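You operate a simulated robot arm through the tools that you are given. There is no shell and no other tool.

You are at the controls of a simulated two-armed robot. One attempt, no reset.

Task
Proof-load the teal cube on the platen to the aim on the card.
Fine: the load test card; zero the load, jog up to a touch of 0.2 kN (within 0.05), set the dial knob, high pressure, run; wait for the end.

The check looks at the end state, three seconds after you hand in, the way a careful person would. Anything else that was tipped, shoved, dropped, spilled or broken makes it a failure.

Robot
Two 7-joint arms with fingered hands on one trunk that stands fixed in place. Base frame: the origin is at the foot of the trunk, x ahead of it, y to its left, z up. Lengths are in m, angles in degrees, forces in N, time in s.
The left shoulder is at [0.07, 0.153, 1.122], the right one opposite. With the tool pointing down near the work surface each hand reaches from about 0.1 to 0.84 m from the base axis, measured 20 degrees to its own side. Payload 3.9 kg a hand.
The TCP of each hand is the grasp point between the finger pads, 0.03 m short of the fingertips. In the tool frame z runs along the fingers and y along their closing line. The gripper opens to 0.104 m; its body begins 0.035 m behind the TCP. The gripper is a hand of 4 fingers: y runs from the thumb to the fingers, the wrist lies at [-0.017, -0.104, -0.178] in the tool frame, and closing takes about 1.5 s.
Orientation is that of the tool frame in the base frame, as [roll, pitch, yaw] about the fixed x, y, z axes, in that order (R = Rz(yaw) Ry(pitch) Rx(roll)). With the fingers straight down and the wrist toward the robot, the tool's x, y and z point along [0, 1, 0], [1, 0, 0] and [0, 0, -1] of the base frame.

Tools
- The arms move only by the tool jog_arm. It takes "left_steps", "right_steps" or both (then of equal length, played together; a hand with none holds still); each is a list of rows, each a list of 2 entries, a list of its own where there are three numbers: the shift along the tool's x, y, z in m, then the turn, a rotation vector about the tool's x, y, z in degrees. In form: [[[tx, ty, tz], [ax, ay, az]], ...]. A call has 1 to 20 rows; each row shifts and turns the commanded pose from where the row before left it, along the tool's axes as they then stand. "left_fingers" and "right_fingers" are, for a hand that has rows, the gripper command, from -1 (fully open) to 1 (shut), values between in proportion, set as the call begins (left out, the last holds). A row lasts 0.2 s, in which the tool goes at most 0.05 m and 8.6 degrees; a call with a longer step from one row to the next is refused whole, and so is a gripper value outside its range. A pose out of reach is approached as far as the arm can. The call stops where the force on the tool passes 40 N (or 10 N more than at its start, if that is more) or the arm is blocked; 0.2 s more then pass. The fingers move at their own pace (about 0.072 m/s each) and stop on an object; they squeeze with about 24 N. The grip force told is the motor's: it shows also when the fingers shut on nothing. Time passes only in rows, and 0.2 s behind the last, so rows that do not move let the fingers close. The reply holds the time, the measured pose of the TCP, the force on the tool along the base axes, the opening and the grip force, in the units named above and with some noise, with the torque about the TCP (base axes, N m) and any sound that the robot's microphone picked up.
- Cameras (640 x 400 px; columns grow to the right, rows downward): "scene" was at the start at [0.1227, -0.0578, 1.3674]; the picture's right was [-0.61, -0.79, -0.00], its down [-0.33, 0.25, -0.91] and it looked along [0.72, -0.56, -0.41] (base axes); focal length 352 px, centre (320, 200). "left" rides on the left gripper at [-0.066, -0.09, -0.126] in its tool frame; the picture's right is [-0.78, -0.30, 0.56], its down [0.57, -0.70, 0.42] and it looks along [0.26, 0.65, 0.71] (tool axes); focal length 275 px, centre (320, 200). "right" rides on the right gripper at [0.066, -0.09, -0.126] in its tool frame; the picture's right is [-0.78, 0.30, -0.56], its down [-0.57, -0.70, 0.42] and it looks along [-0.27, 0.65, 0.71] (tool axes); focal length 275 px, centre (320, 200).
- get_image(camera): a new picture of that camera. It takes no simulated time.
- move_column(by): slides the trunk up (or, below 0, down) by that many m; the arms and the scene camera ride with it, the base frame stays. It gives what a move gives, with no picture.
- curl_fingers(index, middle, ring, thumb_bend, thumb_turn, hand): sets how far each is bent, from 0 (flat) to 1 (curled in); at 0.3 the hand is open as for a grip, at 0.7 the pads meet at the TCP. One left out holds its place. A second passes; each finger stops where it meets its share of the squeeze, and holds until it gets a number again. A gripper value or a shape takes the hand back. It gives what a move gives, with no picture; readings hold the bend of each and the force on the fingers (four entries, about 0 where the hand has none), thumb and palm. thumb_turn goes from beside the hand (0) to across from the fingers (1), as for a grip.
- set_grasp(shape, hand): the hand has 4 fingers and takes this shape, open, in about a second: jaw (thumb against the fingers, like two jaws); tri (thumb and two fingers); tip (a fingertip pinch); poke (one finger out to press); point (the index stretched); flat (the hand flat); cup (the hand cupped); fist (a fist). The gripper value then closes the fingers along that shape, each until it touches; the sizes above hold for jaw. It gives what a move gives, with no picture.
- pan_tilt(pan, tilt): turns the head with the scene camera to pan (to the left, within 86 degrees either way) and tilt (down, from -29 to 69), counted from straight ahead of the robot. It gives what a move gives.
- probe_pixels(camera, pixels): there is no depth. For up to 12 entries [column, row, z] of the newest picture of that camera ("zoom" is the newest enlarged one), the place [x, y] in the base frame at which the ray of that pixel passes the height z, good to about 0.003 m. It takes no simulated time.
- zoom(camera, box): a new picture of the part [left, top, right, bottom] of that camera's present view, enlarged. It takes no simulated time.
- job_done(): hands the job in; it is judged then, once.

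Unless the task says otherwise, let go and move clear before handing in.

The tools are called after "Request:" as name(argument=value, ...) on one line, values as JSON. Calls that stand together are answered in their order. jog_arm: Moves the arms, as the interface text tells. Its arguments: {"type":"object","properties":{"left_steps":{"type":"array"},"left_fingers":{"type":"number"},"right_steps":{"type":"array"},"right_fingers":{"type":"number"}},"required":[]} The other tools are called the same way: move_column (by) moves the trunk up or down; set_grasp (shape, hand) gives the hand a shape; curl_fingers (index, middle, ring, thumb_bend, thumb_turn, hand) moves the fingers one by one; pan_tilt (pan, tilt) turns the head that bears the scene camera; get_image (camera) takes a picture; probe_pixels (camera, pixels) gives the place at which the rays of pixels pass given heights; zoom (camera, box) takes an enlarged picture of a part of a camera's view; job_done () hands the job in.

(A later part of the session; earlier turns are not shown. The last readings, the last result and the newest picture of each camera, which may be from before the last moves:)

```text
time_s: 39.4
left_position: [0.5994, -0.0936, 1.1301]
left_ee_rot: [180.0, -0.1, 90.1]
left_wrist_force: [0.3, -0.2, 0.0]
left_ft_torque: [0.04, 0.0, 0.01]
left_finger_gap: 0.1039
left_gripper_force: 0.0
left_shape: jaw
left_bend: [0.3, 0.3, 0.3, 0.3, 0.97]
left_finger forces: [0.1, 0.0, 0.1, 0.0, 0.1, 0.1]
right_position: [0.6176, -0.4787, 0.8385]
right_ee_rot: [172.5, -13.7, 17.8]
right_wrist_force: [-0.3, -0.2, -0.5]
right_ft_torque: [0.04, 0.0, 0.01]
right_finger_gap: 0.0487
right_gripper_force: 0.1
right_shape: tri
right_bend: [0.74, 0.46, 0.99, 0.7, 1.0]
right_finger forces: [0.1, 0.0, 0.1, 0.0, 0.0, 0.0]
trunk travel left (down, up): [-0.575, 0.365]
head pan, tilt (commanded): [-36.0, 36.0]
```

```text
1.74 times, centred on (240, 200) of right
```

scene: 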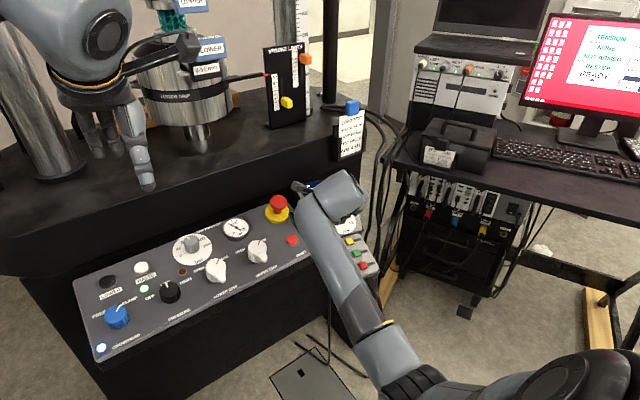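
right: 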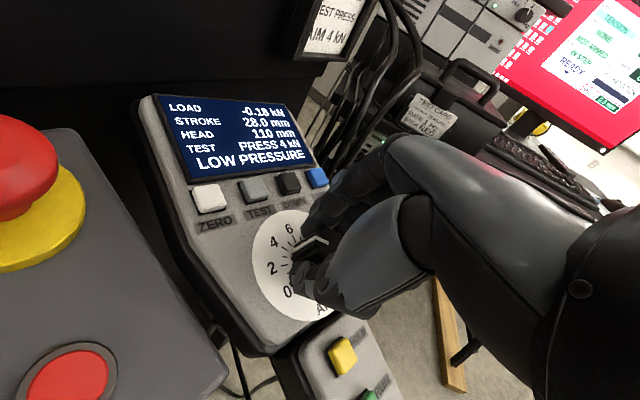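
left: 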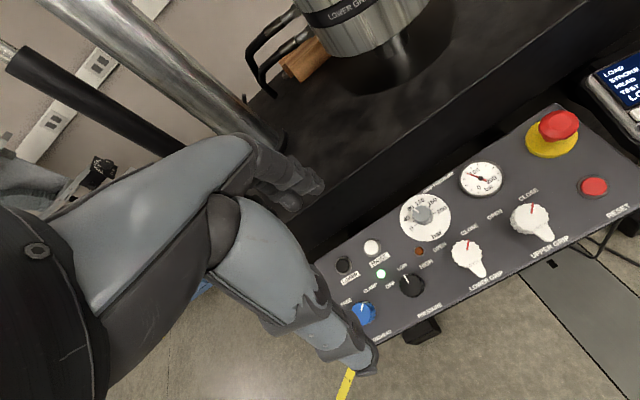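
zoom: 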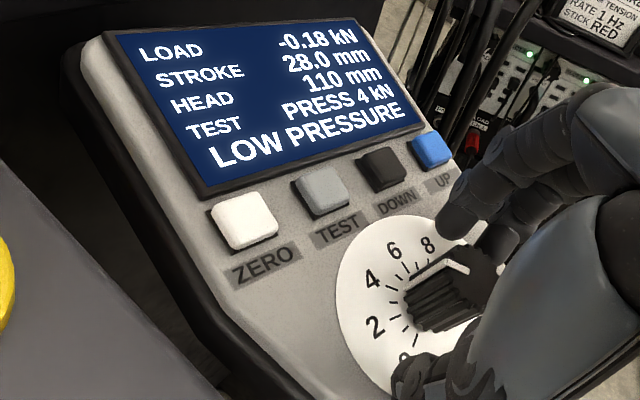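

Released; the display still shows PRESS 4 kN. I'll lift off along the tool axis and turn the hand back.

Request:
jog_arm(right_steps=[[[0, 0, -0.02], [0, 0, 0]], [[0, 0, -0.02], [0, 0, 0]], [[0, 0, -0.025], [0, 0, 0]], [[0, 0, -0.025], [0, 0, 0]], [[0, 0, -0.02], [0, 0, -8]], [[0, 0, 0], [0, 0, -8]], [[0, 0, 0], [0, 0, -8]], [[0, 0, 0], [0, 0, -8]], [[0, 0, 0], [0, 0, -8]], [[0, 0, 0], [0, 0, -8]], [[0, 0, 0], [0, 0, -8]], [[0, 0, 0], [0, 0, -8]], [[0, 0, 0], [0, 0, -8]], [[0, 0, 0], [0, 0, -1]], [[0, 0, 0], [7.6, 1.55, 0]], [[0, 0, 0], [7.6, 1.55, 0]]])

Request:
get_image(camera="scene")

Request:
zoom(camera="scene", box=[290, 170, 390, 280])

Request:
get_image(camera="right")

```text
time_s: 42.8
left_position: [0.6007, -0.0924, 1.13]
left_ee_rot: [180.0, 0.0, 90.0]
left_wrist_force: [0.5, -0.2, 0.6]
left_ft_torque: [-0.01, -0.01, -0.01]
left_finger_gap: 0.1037
left_gripper_force: 0.0
left_shape: jaw
left_bend: [0.3, 0.3, 0.3, 0.3, 0.97]
left_finger forces: [0.1, 0.0, 0.0, 0.1, 0.1, 0.1]
right_position: [0.5904, -0.4728, 0.9449]
right_ee_rot: [-179.8, 0.0, 90.0]
right_wrist_force: [-0.3, 0.1, -0.3]
right_ft_torque: [0.02, 0.0, 0.03]
right_finger_gap: 0.0492
right_gripper_force: 0.2
right_shape: tri
right_bend: [0.74, 0.46, 0.99, 0.7, 1.0]
right_finger forces: [0.0, 0.0, 0.1, 0.0, 0.1, 0.0]
trunk travel left (down, up): [-0.575, 0.365]
head pan, tilt (commanded): [-36.0, 36.0]
```

```text
taken
```

scene: 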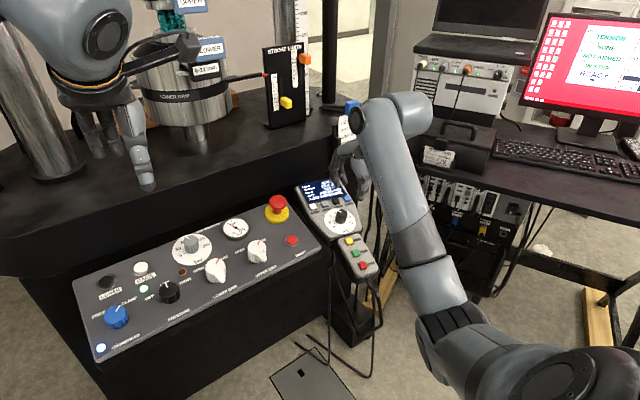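

```text
3.64 times, centred on (340, 225) of scene
```

zoom: 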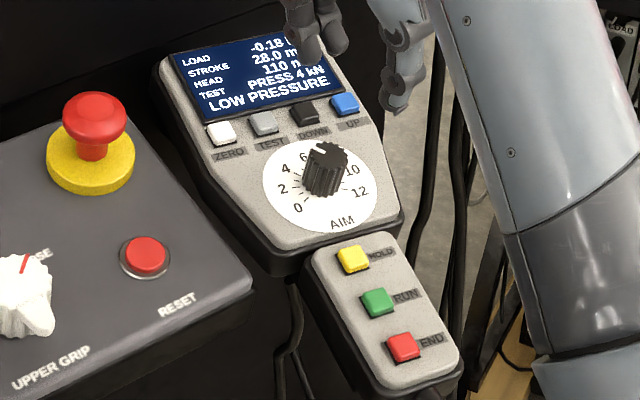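

```text
taken
```

right: 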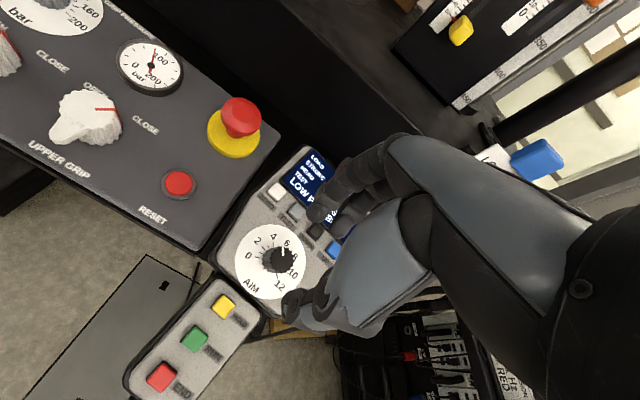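

The dial reads 4 kN and the hand is clear. Next the PRESSURE knob with the left hand: I'll zoom both cameras on it.

Request:
zoom(camera="scene", box=[70, 240, 230, 350])

Request:
zoom(camera="left", box=[330, 220, 480, 340])

Request:
zoom(camera="scene", box=[145, 265, 205, 315])

```text
3.64 times, centred on (150, 295) of scene
```

zoom: 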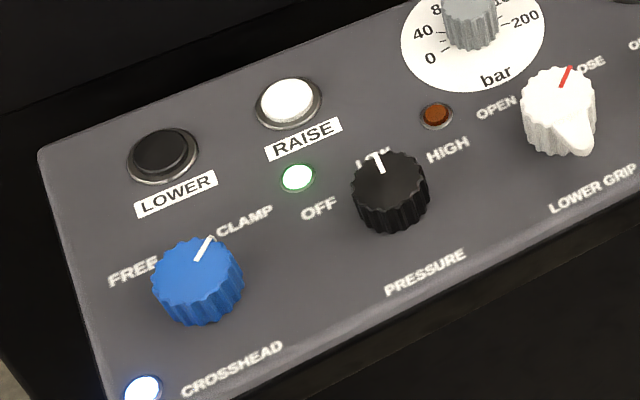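

```text
3.33 times, centred on (405, 280) of left
```

zoom: 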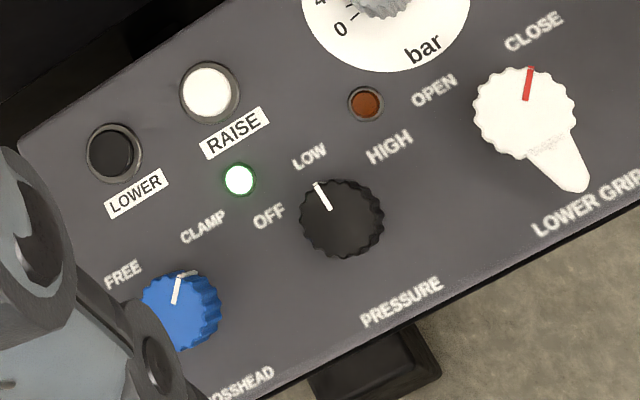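

```text
8.00 times, centred on (175, 290) of scene
```

zoom: 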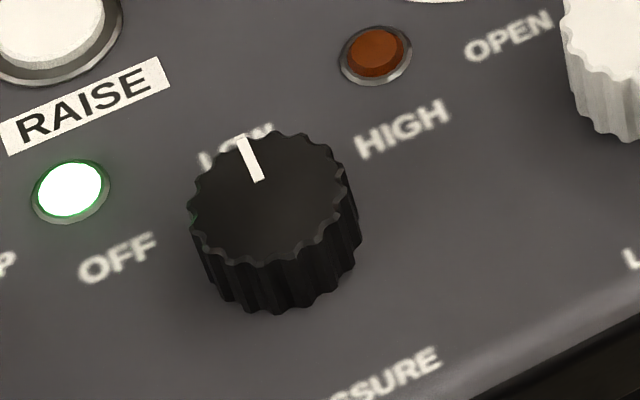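

I'll triangulate the PRESSURE knob's top and the OFF/HIGH labels with both cameras to get the panel's tilt.

Request:
probe_pixels(camera="scene", pixels=[[168.75, 289.4, 0.78], [168.75, 289.4, 0.82], [149.75, 297.25, 0.76], [149.75, 297.25, 0.8], [185.25, 281, 0.76], [185.25, 281, 0.8], [182, 314, 0.74], [182, 314, 0.78], [141.5, 266.5, 0.78], [141.5, 266.5, 0.82]])

Request:
probe_pixels(camera="left", pixels=[[411.6, 285.4, 0.78], [411.6, 285.4, 0.82], [389.7, 284.8, 0.76], [389.7, 284.8, 0.8], [425.4, 264.1, 0.76], [425.4, 264.1, 0.8], [429.6, 310.6, 0.74], [429.6, 310.6, 0.78], [371.7, 247.6, 0.78], [371.7, 247.6, 0.82]])

```text
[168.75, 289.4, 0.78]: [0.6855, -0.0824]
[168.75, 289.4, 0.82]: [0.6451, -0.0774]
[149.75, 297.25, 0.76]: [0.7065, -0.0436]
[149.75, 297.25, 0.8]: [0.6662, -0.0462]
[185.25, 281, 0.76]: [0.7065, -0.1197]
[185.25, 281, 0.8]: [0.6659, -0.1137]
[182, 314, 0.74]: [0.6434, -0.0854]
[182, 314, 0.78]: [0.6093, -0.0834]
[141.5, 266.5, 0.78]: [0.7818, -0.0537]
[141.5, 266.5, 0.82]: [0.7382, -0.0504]
```

```text
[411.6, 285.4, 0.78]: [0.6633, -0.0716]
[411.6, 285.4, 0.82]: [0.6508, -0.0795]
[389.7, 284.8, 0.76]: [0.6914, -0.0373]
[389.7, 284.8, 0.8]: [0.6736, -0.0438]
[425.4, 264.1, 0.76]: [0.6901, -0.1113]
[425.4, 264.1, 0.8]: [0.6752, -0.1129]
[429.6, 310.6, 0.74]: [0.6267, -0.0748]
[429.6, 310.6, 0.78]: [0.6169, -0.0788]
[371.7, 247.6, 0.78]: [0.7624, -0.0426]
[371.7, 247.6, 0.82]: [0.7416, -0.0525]
```

The panel tilts ~17° toward the robot; the PRESSURE knob's top is at (0.653,-0.078,0.812), ~43 mm wide. I'll shape the left hand to tri and bring it over the knob, tilted to match.

Request:
set_grasp(shape="tri", hand="left")

Request:
jog_arm(left_steps=[[[0.0026, 0.0054, 0.0412], [0, 0, 0]], [[0.0026, 0.0054, 0.0412], [0, 0, 0]], [[0.0026, 0.0054, 0.0412], [0, 0, 0]], [[0.0026, 0.0054, 0.0412], [0, 0, 0]], [[0.0026, 0.0054, 0.0412], [0, 0, 0]], [[0.0025, 0.0055, 0.041], [0, 0, 0]], [[0, 0, 0], [-8.45, 0, 0]], [[0, 0, 0], [-8.45, 0, 0]]], left_fingers=-0.3)

Request:
get_image(camera="left")

Request:
get_image(camera="scene")

```text
time_s: 43.7
left_position: [0.5992, -0.0941, 1.1304]
left_ee_rot: [179.9, 0.1, 89.9]
left_wrist_force: [0.1, 0.2, -0.7]
left_ft_torque: [0.03, -0.02, -0.02]
left_finger_gap: 0.1036
left_gripper_force: 0.0
left_shape: tri
left_bend: [0.3, 0.3, 0.99, 0.3, 0.97]
left_finger forces: [0.0, 0.1, 0.0, 0.1, 0.1, 0.0]
right_position: [0.5896, -0.4724, 0.9438]
right_ee_rot: [180.0, 0.0, 89.9]
right_wrist_force: [-0.4, -0.9, 0.9]
right_ft_torque: [0.02, 0.06, -0.03]
right_finger_gap: 0.0492
right_gripper_force: 0.0
right_shape: tri
right_bend: [0.74, 0.46, 0.99, 0.7, 1.0]
right_finger forces: [0.0, 0.1, 0.0, 0.1, 0.1, 0.1]
trunk travel left (down, up): [-0.575, 0.365]
head pan, tilt (commanded): [-36.0, 36.0]
```

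```text
time_s: 45.5
left_position: [0.6307, -0.0798, 0.883]
left_ee_rot: [163.0, 0.1, 89.9]
left_wrist_force: [-0.7, 0.1, 0.8]
left_ft_torque: [0.0, 0.02, 0.02]
left_finger_gap: 0.068
left_gripper_force: 0.0
left_shape: tri
left_bend: [0.73, 0.39, 0.99, 0.6, 0.99]
left_finger forces: [0.1, 0.0, 0.0, 0.1, 0.0, 0.0]
right_position: [0.5893, -0.4727, 0.9445]
right_ee_rot: [180.0, 0.0, 89.9]
right_wrist_force: [-0.6, 0.2, -0.9]
right_ft_torque: [0.03, 0.0, 0.01]
right_finger_gap: 0.0489
right_gripper_force: 0.0
right_shape: tri
right_bend: [0.74, 0.46, 0.99, 0.7, 1.0]
right_finger forces: [0.0, 0.0, 0.0, 0.0, 0.0, 0.1]
trunk travel left (down, up): [-0.575, 0.365]
head pan, tilt (commanded): [-36.0, 36.0]
```

```text
taken
```

left: 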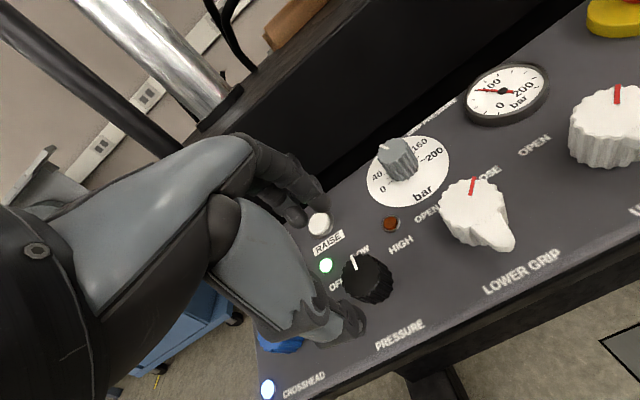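

```text
taken
```

scene: 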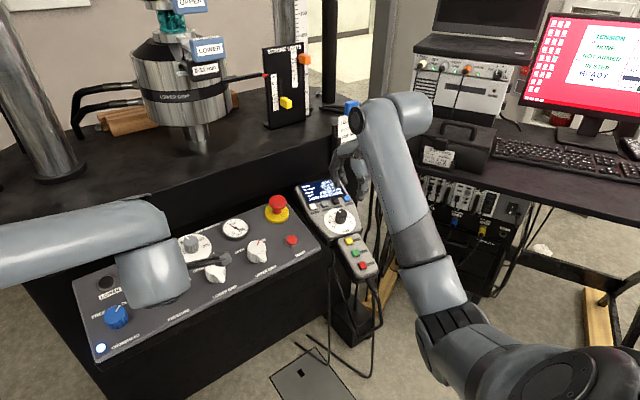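

The knob appears near (366,275), close to where the tool axis points (360,273). I'll zoom in the left view for a finer check of alignment and finger clearances.

Request:
zoom(camera="left", box=[240, 160, 440, 360])

Request:
zoom(camera="scene", box=[70, 200, 250, 350])

```text
2.00 times, centred on (340, 260) of left
```

zoom: 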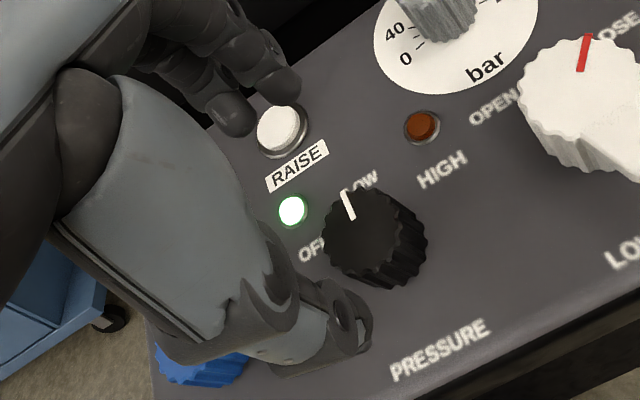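

```text
2.67 times, centred on (160, 275) of scene
```

zoom: 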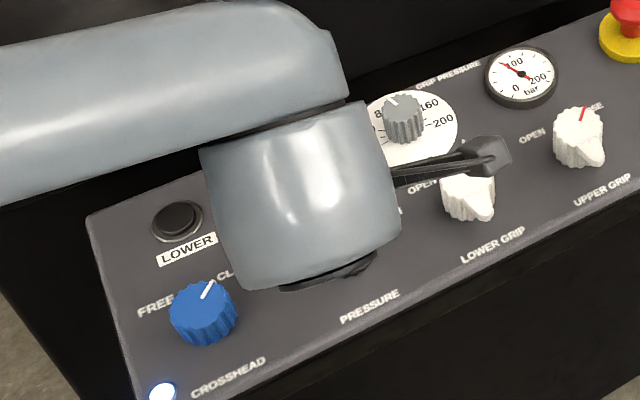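

Alignment is within ~1 mm. I'll check where the blue CROSSHEAD knob is so the thumb won't touch it during the turn.

Request:
probe_pixels(camera="scene", pixels=[[116, 316, 0.78], [116, 316, 0.8], [116, 312, 0.8]])

Request:
probe_pixels(camera="left", pixels=[[280, 343, 0.78], [280, 343, 0.8], [412, 155, 0.83], [435, 120, 0.83]])

```text
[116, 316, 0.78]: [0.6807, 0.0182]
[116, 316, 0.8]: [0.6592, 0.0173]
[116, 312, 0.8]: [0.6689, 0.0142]
```

```text
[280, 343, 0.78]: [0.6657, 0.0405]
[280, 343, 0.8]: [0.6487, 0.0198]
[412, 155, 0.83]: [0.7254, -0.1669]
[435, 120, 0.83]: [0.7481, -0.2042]
```

The blue knob is ~95 mm away, so there's room. I'll descend 5 cm, then check.

Request:
jog_arm(left_steps=[[[0.001, 0, 0.02], [0, 0, 0]], [[0, 0, 0.02], [0, 0, 0]], [[0, 0, 0.012], [0, 0, 0]]])

Request:
zoom(camera="left", box=[240, 160, 440, 360])

```text
time_s: 46.3
left_position: [0.6487, -0.0784, 0.8323]
left_ee_rot: [163.1, 0.0, 89.9]
left_wrist_force: [-0.6, -0.3, -0.3]
left_ft_torque: [0.01, -0.03, -0.02]
left_finger_gap: 0.068
left_gripper_force: 0.0
left_shape: tri
left_bend: [0.73, 0.39, 0.99, 0.6, 0.99]
left_finger forces: [0.0, 0.0, 0.0, 0.0, 0.0, 0.0]
right_position: [0.59, -0.4719, 0.9444]
right_ee_rot: [-180.0, 0.0, 90.0]
right_wrist_force: [-0.5, 0.4, 0.9]
right_ft_torque: [-0.05, -0.01, -0.03]
right_finger_gap: 0.0488
right_gripper_force: 0.0
right_shape: tri
right_bend: [0.74, 0.46, 0.99, 0.7, 1.0]
right_finger forces: [0.0, 0.0, 0.0, 0.0, 0.1, 0.0]
trunk travel left (down, up): [-0.575, 0.365]
head pan, tilt (commanded): [-36.0, 36.0]
```

```text
2.00 times, centred on (340, 260) of left
```

zoom: 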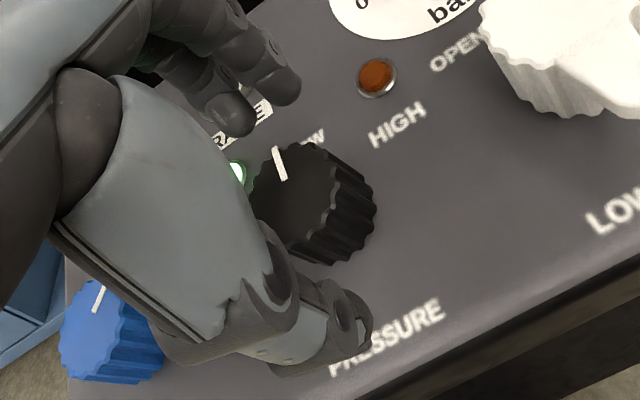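

Clear so far with ~17 mm to go. I'll narrow the gap a little and continue down in small steps.

Request:
jog_arm(left_steps=[[[0, 0, 0], [0, 0, 0]], [[0, 0, 0.005], [0, 0, 0]], [[0, 0, 0.004], [0, 0, 0]], [[0, 0, 0.004], [0, 0, 0]], [[0, 0, 0.003], [0, 0, 0]]], left_fingers=-0.15)

Request:
zoom(camera="left", box=[240, 160, 440, 360])

```text
time_s: 47.5
left_position: [0.6504, -0.0788, 0.8176]
left_ee_rot: [163.1, -0.1, 89.9]
left_wrist_force: [-0.4, -0.4, 0.6]
left_ft_torque: [-0.01, -0.01, -0.01]
left_finger_gap: 0.0604
left_gripper_force: 0.1
left_shape: tri
left_bend: [0.73, 0.41, 0.99, 0.65, 0.99]
left_finger forces: [0.0, 0.1, 0.0, 0.1, 0.1, 0.0]
right_position: [0.5896, -0.472, 0.9437]
right_ee_rot: [-179.9, 0.0, 90.0]
right_wrist_force: [-0.2, -0.5, -0.6]
right_ft_torque: [0.03, 0.02, 0.03]
right_finger_gap: 0.049
right_gripper_force: 0.0
right_shape: tri
right_bend: [0.74, 0.46, 0.99, 0.7, 1.0]
right_finger forces: [0.1, 0.0, 0.0, 0.1, 0.0, 0.0]
trunk travel left (down, up): [-0.575, 0.365]
head pan, tilt (commanded): [-36.0, 36.0]
```

```text
2.00 times, centred on (340, 260) of left
```

zoom: 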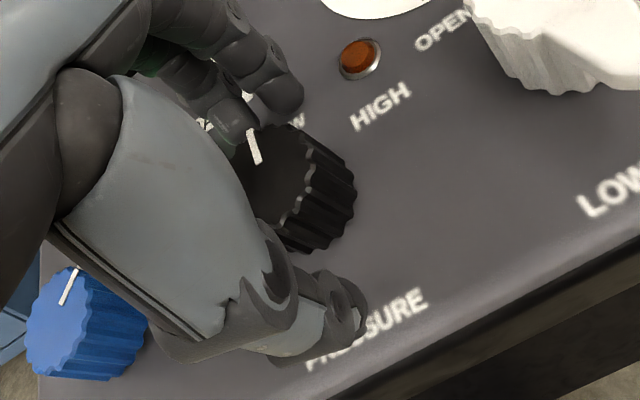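

The knob sits between fingers and thumb with no contact forces. I'll close the left grip on it.

Request:
jog_arm(left_steps=[[[0, 0, 0], [0, 0, 0]], [[0, 0, 0], [0, 0, 0]], [[0, 0, 0], [0, 0, 0]], [[0, 0, 0], [0, 0, 0]], [[0, 0, 0], [0, 0, 0]]], left_fingers=1.0)

Request:
zoom(camera="left", box=[240, 160, 440, 360])

```text
time_s: 48.7
left_position: [0.6518, -0.0767, 0.8174]
left_ee_rot: [163.1, 0.0, 89.9]
left_wrist_force: [-1.9, -0.2, -0.6]
left_ft_torque: [0.0, 0.05, 0.01]
left_finger_gap: 0.0281
left_gripper_force: 24.0
left_shape: tri
left_bend: [0.74, 0.58, 1.0, 0.74, 1.0]
left_finger forces: [10.9, 10.2, 0.0, 0.1, 21.6, 0.0]
right_position: [0.5888, -0.4719, 0.9446]
right_ee_rot: [180.0, 0.0, 90.0]
right_wrist_force: [-0.4, -0.2, -0.5]
right_ft_torque: [-0.01, 0.02, 0.0]
right_finger_gap: 0.0492
right_gripper_force: 0.0
right_shape: tri
right_bend: [0.74, 0.46, 0.99, 0.7, 1.0]
right_finger forces: [0.0, 0.1, 0.0, 0.0, 0.0, 0.0]
trunk travel left (down, up): [-0.575, 0.365]
head pan, tilt (commanded): [-36.0, 36.0]
```

```text
2.00 times, centred on (340, 260) of left
```

zoom: 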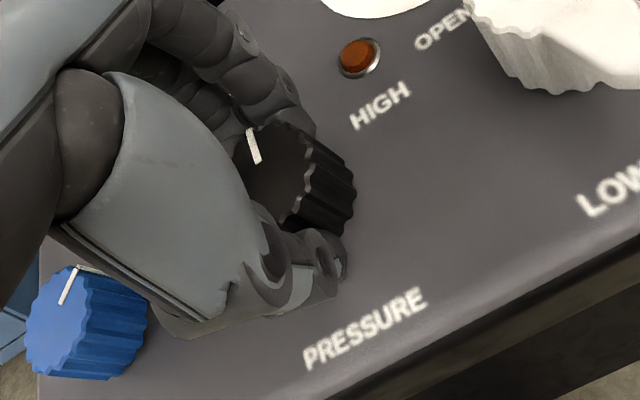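

The grip is firm on the PRESSURE knob (24 N). I'll turn it clockwise 32° and look.

Request:
jog_arm(left_steps=[[[0, 0, 0], [0, 0, 8]], [[0, 0, 0], [0, 0, 8]], [[0, 0, 0], [0, 0, 8]], [[0, 0, 0], [0, 0, 8]]])

Request:
get_image(camera="left")

Request:
zoom(camera="scene", box=[290, 170, 390, 280])

Request:
get_image(camera="scene")

```text
time_s: 49.7
left_position: [0.6513, -0.078, 0.8177]
left_ee_rot: [165.5, -9.0, 59.0]
left_wrist_force: [1.5, -0.7, -0.8]
left_ft_torque: [-0.02, -0.03, 0.01]
left_finger_gap: 0.0278
left_gripper_force: 23.4
left_shape: tri
left_bend: [0.74, 0.58, 1.0, 0.74, 1.0]
left_finger forces: [12.2, 11.1, 0.0, 0.0, 21.5, 0.0]
right_position: [0.5905, -0.4724, 0.9452]
right_ee_rot: [-180.0, 0.0, 89.9]
right_wrist_force: [-0.4, -0.2, 0.1]
right_ft_torque: [-0.03, 0.0, 0.0]
right_finger_gap: 0.0493
right_gripper_force: 0.2
right_shape: tri
right_bend: [0.74, 0.46, 0.99, 0.7, 1.0]
right_finger forces: [0.0, 0.0, 0.0, 0.1, 0.0, 0.1]
trunk travel left (down, up): [-0.575, 0.365]
head pan, tilt (commanded): [-36.0, 36.0]
```

```text
taken
```

left: 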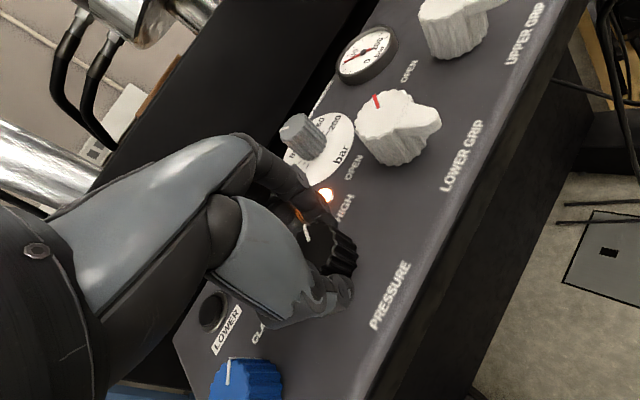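

```text
3.64 times, centred on (340, 225) of scene
```

zoom: 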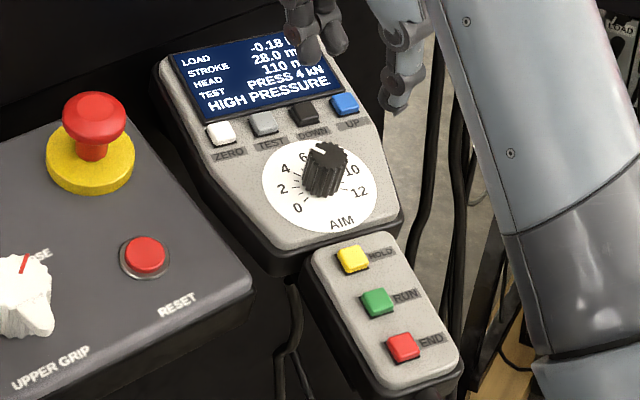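

```text
taken
```

scene: 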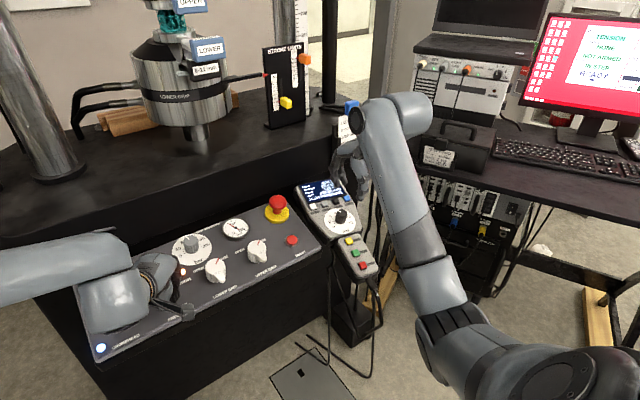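

The display now shows HIGH PRESSURE with the amber lamp lit and LOAD at -0.18. I'll look at the knob pointer relative to HIGH before deciding how far to turn.

Request:
zoom(camera="left", box=[260, 160, 400, 320])

```text
2.50 times, centred on (330, 240) of left
```

zoom: 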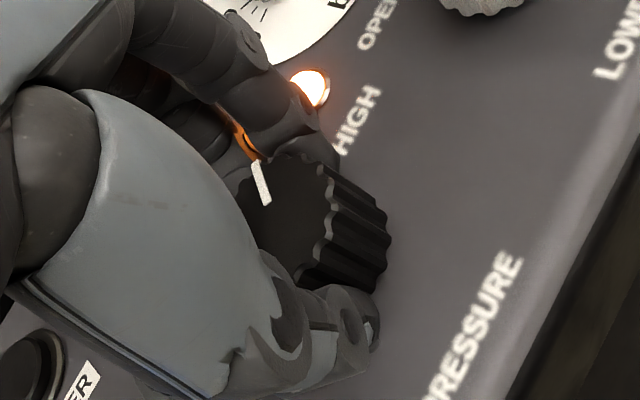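

The pointer is still short of the HIGH label. I'll turn a further 16° and check torque for a stop.

Request:
jog_arm(left_steps=[[[0, 0, 0], [0, 0, 7]], [[0, 0, 0], [0, 0, 7]]])

Request:
zoom(camera="left", box=[260, 160, 400, 320])

Request:
zoom(camera="scene", box=[290, 170, 390, 280])

```text
time_s: 50.3
left_position: [0.652, -0.0778, 0.8188]
left_ee_rot: [168.1, -12.2, 45.1]
left_wrist_force: [1.6, 0.3, 0.7]
left_ft_torque: [-0.07, -0.08, -0.02]
left_finger_gap: 0.0277
left_gripper_force: 24.4
left_shape: tri
left_bend: [0.74, 0.58, 1.0, 0.74, 1.0]
left_finger forces: [12.1, 12.4, 0.0, 0.0, 21.5, 0.0]
right_position: [0.5898, -0.474, 0.9437]
right_ee_rot: [179.9, 0.0, 89.9]
right_wrist_force: [-1.2, -0.1, 0.2]
right_ft_torque: [0.03, 0.02, 0.01]
right_finger_gap: 0.049
right_gripper_force: 0.1
right_shape: tri
right_bend: [0.74, 0.46, 0.99, 0.7, 1.0]
right_finger forces: [0.0, 0.1, 0.0, 0.1, 0.0, 0.0]
trunk travel left (down, up): [-0.575, 0.365]
head pan, tilt (commanded): [-36.0, 36.0]
```

```text
2.50 times, centred on (330, 240) of left
```

zoom: 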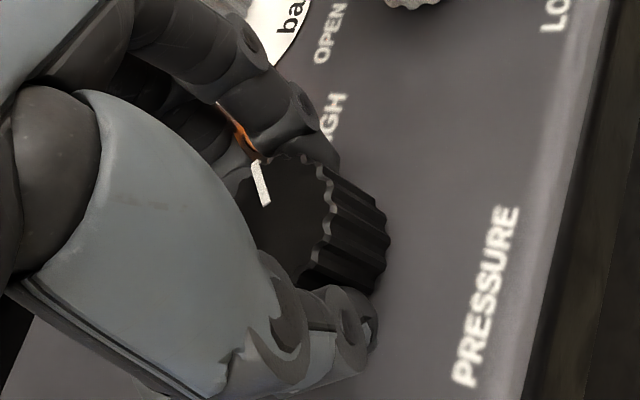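

```text
3.64 times, centred on (340, 225) of scene
```

zoom: 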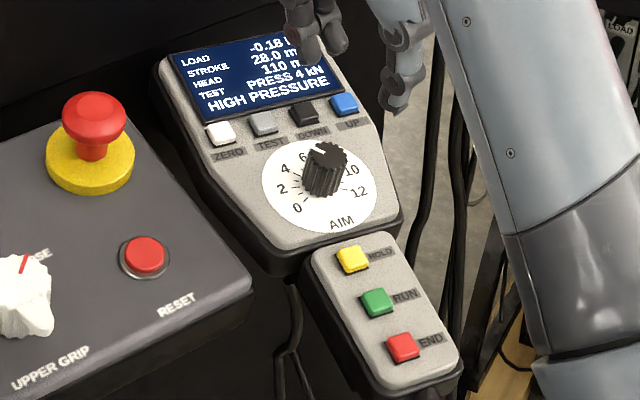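

No stop felt yet at 46°. I'll turn 7° more and compare torque and pointer.

Request:
jog_arm(left_steps=[[[0, 0, 0], [0, 0, 7]]])

Request:
zoom(camera="left", box=[260, 160, 400, 320])

```text
time_s: 50.7
left_position: [0.6513, -0.0776, 0.8177]
left_ee_rot: [169.4, -13.1, 39.7]
left_wrist_force: [5.9, -2.2, 2.0]
left_ft_torque: [-0.14, -0.24, 0.1]
left_finger_gap: 0.0279
left_gripper_force: 24.2
left_shape: tri
left_bend: [0.74, 0.58, 1.0, 0.74, 1.0]
left_finger forces: [13.6, 13.5, 0.0, 0.0, 20.7, 0.0]
right_position: [0.5917, -0.4703, 0.9448]
right_ee_rot: [180.0, 0.0, 90.0]
right_wrist_force: [0.1, 0.4, -0.7]
right_ft_torque: [-0.02, -0.02, 0.0]
right_finger_gap: 0.049
right_gripper_force: 0.0
right_shape: tri
right_bend: [0.74, 0.46, 0.99, 0.7, 1.0]
right_finger forces: [0.0, 0.0, 0.1, 0.0, 0.1, 0.0]
trunk travel left (down, up): [-0.575, 0.365]
head pan, tilt (commanded): [-36.0, 36.0]
```

```text
2.50 times, centred on (330, 240) of left
```

zoom: 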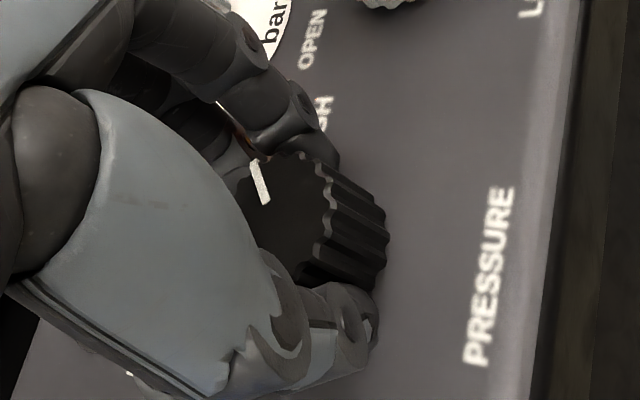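

The turn lagged (5.4° of 7°) and torque rose, so the stop at HIGH is reached. I'll ease back 4° and release the knob.

Request:
jog_arm(left_steps=[[[0, 0, 0], [0, 0, -4]], [[0, 0, 0], [0, 0, 0]]])

Request:
jog_arm(left_steps=[[[0, 0, 0], [0, 0, 0]], [[0, 0, 0], [0, 0, 0]], [[0, 0, 0], [0, 0, 0]], [[0, 0, 0], [0, 0, 0]]], left_fingers=-0.15)

Request:
zoom(camera="left", box=[240, 160, 400, 320])

Request:
zoom(camera="scene", box=[290, 170, 390, 280])

```text
time_s: 51.3
left_position: [0.6512, -0.0773, 0.8181]
left_ee_rot: [168.7, -12.5, 42.2]
left_wrist_force: [3.3, -0.5, 1.1]
left_ft_torque: [-0.09, -0.14, 0.01]
left_finger_gap: 0.0278
left_gripper_force: 23.8
left_shape: tri
left_bend: [0.74, 0.57, 1.0, 0.74, 1.0]
left_finger forces: [12.5, 13.5, 0.1, 0.0, 21.6, 0.0]
right_position: [0.5895, -0.4708, 0.944]
right_ee_rot: [-179.9, 0.0, 90.0]
right_wrist_force: [-1.0, -0.6, 0.3]
right_ft_torque: [-0.01, 0.04, -0.01]
right_finger_gap: 0.0489
right_gripper_force: 0.1
right_shape: tri
right_bend: [0.74, 0.46, 0.99, 0.7, 1.0]
right_finger forces: [0.1, 0.0, 0.0, 0.1, 0.0, 0.0]
trunk travel left (down, up): [-0.575, 0.365]
head pan, tilt (commanded): [-36.0, 36.0]
```

```text
time_s: 52.3
left_position: [0.6521, -0.0778, 0.8182]
left_ee_rot: [168.7, -12.6, 42.2]
left_wrist_force: [0.1, 0.8, 0.1]
left_ft_torque: [0.03, -0.01, 0.05]
left_finger_gap: 0.0596
left_gripper_force: 0.1
left_shape: tri
left_bend: [0.73, 0.42, 0.99, 0.65, 0.99]
left_finger forces: [0.1, 0.0, 0.1, 0.0, 0.0, 0.1]
right_position: [0.5883, -0.4711, 0.9445]
right_ee_rot: [179.9, 0.0, 89.9]
right_wrist_force: [0.0, -0.1, 0.4]
right_ft_torque: [-0.01, 0.0, 0.0]
right_finger_gap: 0.0489
right_gripper_force: 0.1
right_shape: tri
right_bend: [0.74, 0.46, 0.99, 0.7, 1.0]
right_finger forces: [0.0, 0.0, 0.0, 0.1, 0.0, 0.0]
trunk travel left (down, up): [-0.575, 0.365]
head pan, tilt (commanded): [-36.0, 36.0]
```

```text
2.50 times, centred on (320, 240) of left
```

zoom: 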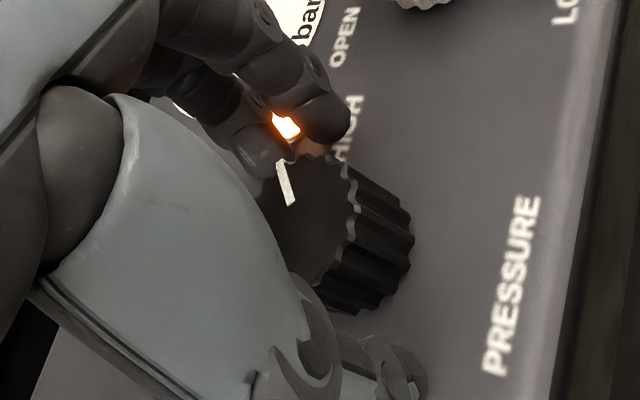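

```text
3.64 times, centred on (340, 225) of scene
```

zoom: 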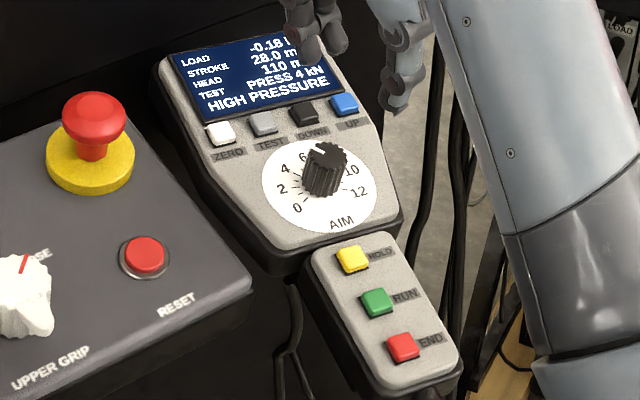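

HIGH PRESSURE stays set after release. I'll lift the left hand off along its axis and turn it back.

Request:
jog_arm(left_steps=[[[0, 0, -0.02], [0, 0, 0]], [[0, 0, -0.025], [0, 0, 0]], [[0, 0, -0.03], [0, 0, 0]], [[0, 0, -0.035], [0, 0, 0]], [[0, 0, -0.04], [0, 0, -8]], [[0, 0, -0.04], [0, 0, -8]], [[0, 0, -0.03], [0, 0, -8]], [[0, 0, 0], [0, 0, -8]], [[0, 0, 0], [0, 0, -8]], [[0, 0, 0], [0, 0, -8]], [[0, 0, 0], [8.45, 0, 0]], [[0, 0, 0], [8.45, 0, 0]]])

Request:
curl_fingers(hand="right", index=0.7, middle=1.0, ring=1.0, thumb_bend=0.3, thumb_turn=0.0)

Request:
curl_fingers(hand="right", index=0.7, middle=1.0, ring=1.0, thumb_bend=1.0, thumb_turn=0.0)

Request:
get_image(camera="right")

Request:
get_image(camera="scene")

Request:
get_image(camera="left")

```text
time_s: 54.9
left_position: [0.588, -0.0772, 1.0272]
left_ee_rot: [-179.9, -0.3, 89.0]
left_wrist_force: [-0.4, -0.6, 0.1]
left_ft_torque: [-0.02, 0.02, 0.02]
left_finger_gap: 0.0596
left_gripper_force: 0.0
left_shape: tri
left_bend: [0.73, 0.42, 0.99, 0.65, 0.99]
left_finger forces: [0.1, 0.1, 0.0, 0.0, 0.0, 0.1]
right_position: [0.5906, -0.4725, 0.9433]
right_ee_rot: [180.0, 0.1, 90.0]
right_wrist_force: [0.1, 0.1, -0.3]
right_ft_torque: [-0.03, 0.03, -0.04]
right_finger_gap: 0.049
right_gripper_force: 0.1
right_shape: tri
right_bend: [0.74, 0.46, 0.99, 0.7, 1.0]
right_finger forces: [0.0, 0.1, 0.0, 0.1, 0.0, 0.0]
trunk travel left (down, up): [-0.575, 0.365]
head pan, tilt (commanded): [-36.0, 36.0]
```

```text
time_s: 55.9
left_position: [0.5882, -0.0756, 1.0286]
left_ee_rot: [179.9, -0.3, 89.0]
left_wrist_force: [0.0, 0.1, -0.5]
left_ft_torque: [-0.02, -0.02, -0.02]
left_finger_gap: 0.0594
left_gripper_force: 0.1
left_shape: tri
left_bend: [0.73, 0.42, 0.99, 0.65, 0.99]
left_finger forces: [0.0, 0.0, 0.0, 0.1, 0.1, 0.0]
right_position: [0.5902, -0.4711, 0.9445]
right_ee_rot: [-179.9, 0.0, 90.1]
right_wrist_force: [0.9, 0.0, 0.3]
right_ft_torque: [-0.02, -0.01, 0.02]
right_finger_gap: 0.1211
right_gripper_force: 0.1
right_shape: fingers
right_bend: [0.7, 1.0, 1.0, 0.3, 0.0]
right_finger forces: [0.0, 0.1, 0.1, 0.0, 0.0, 0.0]
trunk travel left (down, up): [-0.575, 0.365]
head pan, tilt (commanded): [-36.0, 36.0]
```

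```text
time_s: 56.9
left_position: [0.5879, -0.0757, 1.0293]
left_ee_rot: [-180.0, -0.3, 89.0]
left_wrist_force: [-0.2, 0.4, 0.5]
left_ft_torque: [-0.01, 0.02, 0.0]
left_finger_gap: 0.0593
left_gripper_force: 0.1
left_shape: tri
left_bend: [0.73, 0.42, 0.99, 0.65, 0.99]
left_finger forces: [0.0, 0.0, 0.0, 0.0, 0.0, 0.0]
right_position: [0.589, -0.4725, 0.9451]
right_ee_rot: [-180.0, 0.0, 89.9]
right_wrist_force: [-0.9, 0.5, -0.4]
right_ft_torque: [0.0, -0.01, -0.02]
right_finger_gap: 0.0604
right_gripper_force: 0.0
right_shape: fingers
right_bend: [0.7, 1.0, 1.0, 1.0, 0.0]
right_finger forces: [0.0, 0.0, 0.0, 0.1, 0.1, 0.1]
trunk travel left (down, up): [-0.575, 0.365]
head pan, tilt (commanded): [-36.0, 36.0]
```

```text
taken
```

right: 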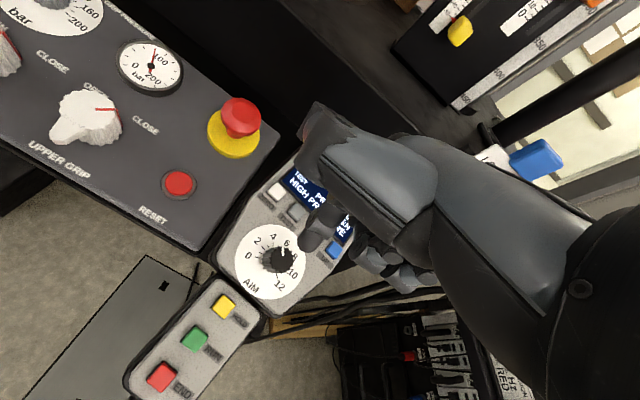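

```text
taken
```

scene: 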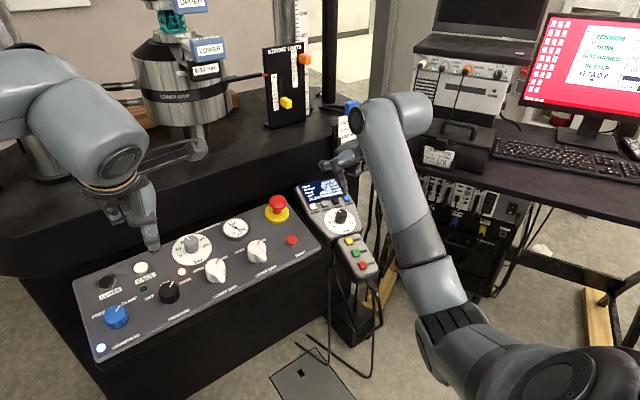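

```text
taken
```

left: 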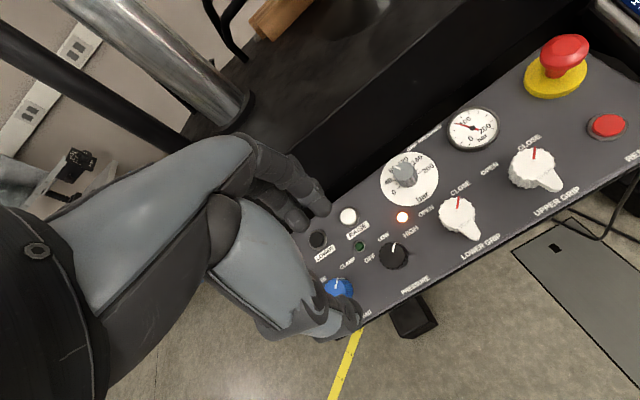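

Both hands are clear; the right hand is in the single-finger shape again. I'll zoom on the display and the PRESSURE knob to confirm the state.

Request:
zoom(camera="scene", box=[290, 160, 390, 280])

Request:
zoom(camera="scene", box=[80, 230, 240, 350])

Request:
zoom(camera="right", box=[120, 150, 370, 400])

```text
3.33 times, centred on (340, 220) of scene
```

zoom: 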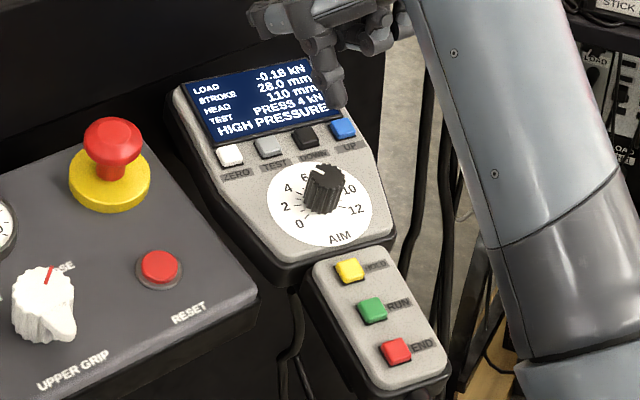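

```text
3.33 times, centred on (160, 290) of scene
```

zoom: 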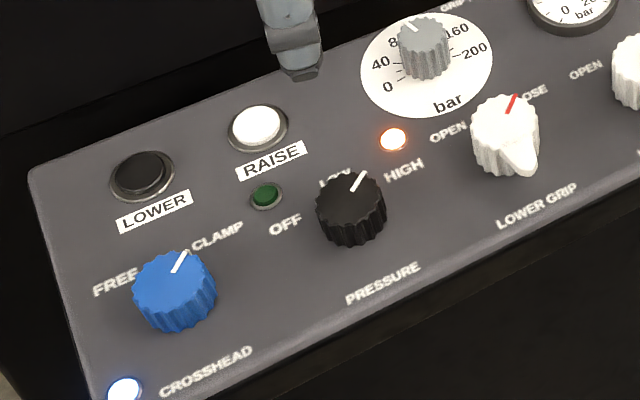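

```text
1.60 times, centred on (245, 275) of right
```

zoom: 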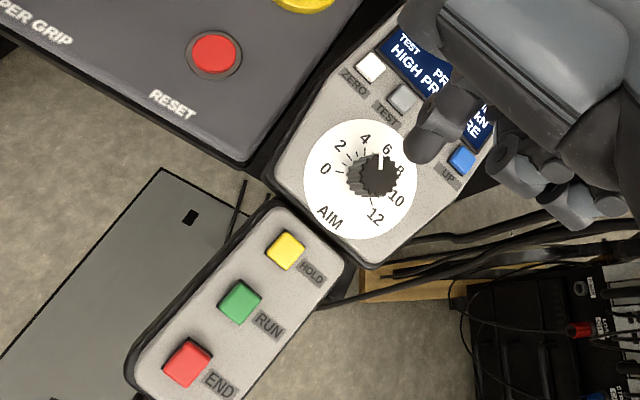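

All set: LOAD -0.18, PRESS 4 kN, HIGH PRESSURE, knob at HIGH and lamp lit. I'll locate the RUN button precisely with both cameras.

Request:
probe_pixels(camera="right", pixels=[[193.75, 337.5, 0.78], [193.75, 337.5, 0.79], [193.75, 337.5, 0.8], [223, 307, 0.79], [161.5, 376.5, 0.78]])

Request:
probe_pixels(camera="scene", pixels=[[351.2, 246.8, 0.78], [351.2, 246.8, 0.79], [351.2, 246.8, 0.8], [355.3, 252.4, 0.79]])

Request:
zoom(camera="scene", box=[325, 225, 385, 290])

```text
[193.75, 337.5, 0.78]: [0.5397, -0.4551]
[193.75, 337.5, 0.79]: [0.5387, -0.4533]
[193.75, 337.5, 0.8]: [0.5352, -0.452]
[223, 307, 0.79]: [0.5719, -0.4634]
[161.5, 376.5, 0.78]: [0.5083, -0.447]
```

```text
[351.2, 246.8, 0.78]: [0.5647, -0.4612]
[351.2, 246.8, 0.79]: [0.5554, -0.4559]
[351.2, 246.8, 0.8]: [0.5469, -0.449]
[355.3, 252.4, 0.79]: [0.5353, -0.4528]
```

```text
6.15 times, centred on (355, 258) of scene
```

zoom: 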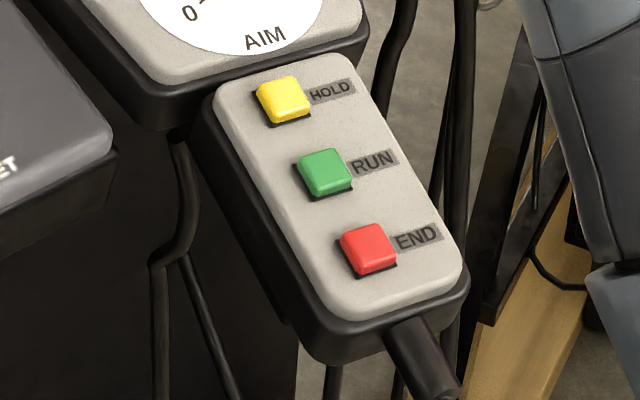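

RUN is at about (0.537,-0.453,0.789). I'll move the fingertip to hover about 4 cm above it and check.

Request:
jog_arm(right_steps=[[[0.0047, -0.0195, 0.0], [0, 0, 0]], [[0.0047, -0.0195, 0.02], [0, 0, 0]], [[0.0046, -0.0195, 0.03], [0, 0, 0]], [[0, 0, 0.03], [0, 0, 0]]])

Request:
zoom(camera="scene", box=[305, 190, 405, 290])

Request:
get_image(camera="right")

```text
time_s: 57.9
left_position: [0.5879, -0.0766, 1.0281]
left_ee_rot: [-179.9, -0.3, 89.0]
left_wrist_force: [0.0, -0.1, 0.4]
left_ft_torque: [-0.02, 0.02, 0.0]
left_finger_gap: 0.0597
left_gripper_force: 0.1
left_shape: tri
left_bend: [0.73, 0.42, 0.99, 0.65, 0.99]
left_finger forces: [0.0, 0.0, 0.0, 0.0, 0.0, 0.0]
right_position: [0.5324, -0.4581, 0.8648]
right_ee_rot: [-180.0, -0.1, 89.9]
right_wrist_force: [0.0, -0.4, 0.3]
right_ft_torque: [-0.03, 0.03, -0.01]
right_finger_gap: 0.0605
right_gripper_force: 0.0
right_shape: fingers
right_bend: [0.7, 1.0, 1.0, 1.0, 0.0]
right_finger forces: [0.1, 0.1, 0.0, 0.1, 0.1, 0.0]
trunk travel left (down, up): [-0.575, 0.365]
head pan, tilt (commanded): [-36.0, 36.0]
```

```text
4.00 times, centred on (355, 240) of scene
```

zoom: 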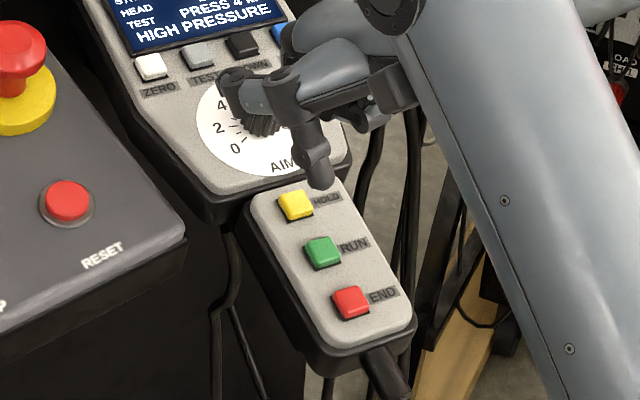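

```text
taken
```

right: 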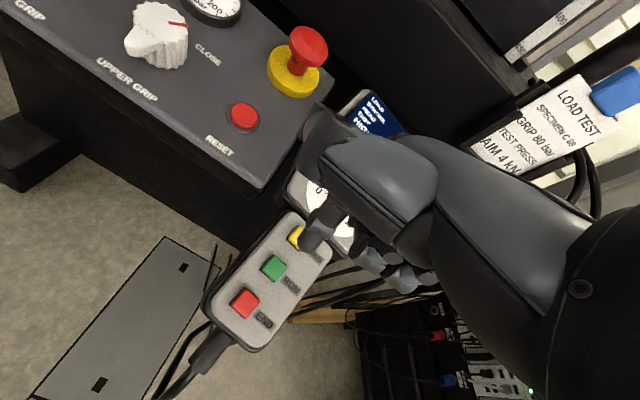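

The finger is above RUN's area, but I want to be sure the tucked thumb clears the AIM knob. I'll probe the thumb tip (scene 333,211) at several heights.

Request:
probe_pixels(camera="scene", pixels=[[333, 211.5, 0.86], [333, 211.5, 0.88], [333, 211.5, 0.9], [333, 211.5, 0.92], [334, 236, 0.83], [334, 236, 0.835]])

Request:
zoom(camera="right", box=[240, 80, 400, 280])

Request:
zoom(camera="scene", box=[325, 195, 385, 265])

```text
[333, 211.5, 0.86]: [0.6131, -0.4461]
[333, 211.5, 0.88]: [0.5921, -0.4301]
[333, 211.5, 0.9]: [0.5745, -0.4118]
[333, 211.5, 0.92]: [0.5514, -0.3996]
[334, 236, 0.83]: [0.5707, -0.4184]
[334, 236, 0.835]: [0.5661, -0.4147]
```

```text
2.00 times, centred on (320, 180) of right
```

zoom: 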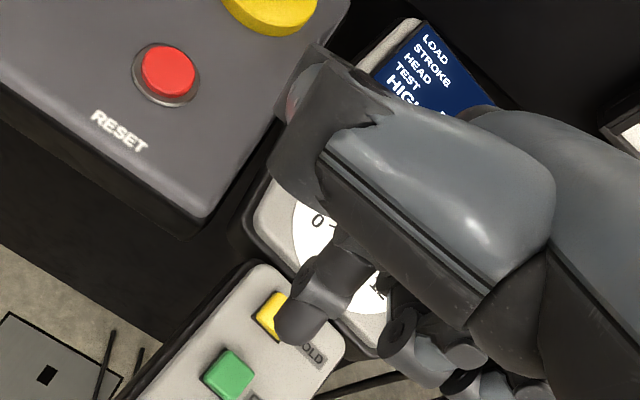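

```text
5.71 times, centred on (355, 230) of scene
```

zoom: 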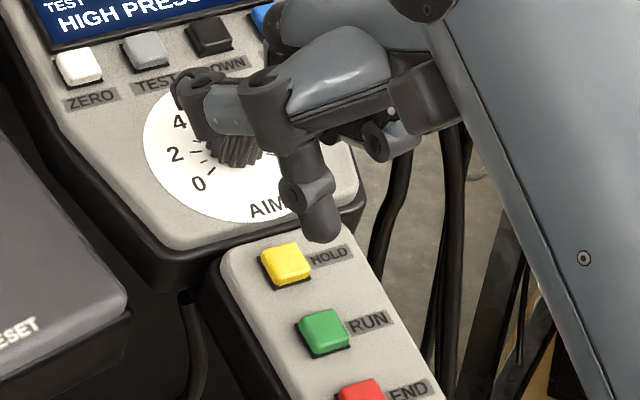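

The thumb tip stays ~5 cm above the fingertip level and clear of the AIM knob. I'll check the fingertip's ground point against RUN.

Request:
probe_pixels(camera="scene", pixels=[[355.9, 237, 0.83], [355.9, 237, 0.835], [355.3, 252.6, 0.79]])

Request:
probe_pixels(camera="right", pixels=[[304, 250, 0.83], [304, 250, 0.835], [275, 267.5, 0.79], [275, 267.5, 0.785]])

```text
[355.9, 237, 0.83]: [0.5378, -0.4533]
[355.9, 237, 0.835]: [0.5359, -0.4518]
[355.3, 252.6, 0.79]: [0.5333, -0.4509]
```

```text
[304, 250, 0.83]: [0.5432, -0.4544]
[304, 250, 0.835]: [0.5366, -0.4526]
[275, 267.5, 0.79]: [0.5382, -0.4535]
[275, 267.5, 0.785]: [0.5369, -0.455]
```

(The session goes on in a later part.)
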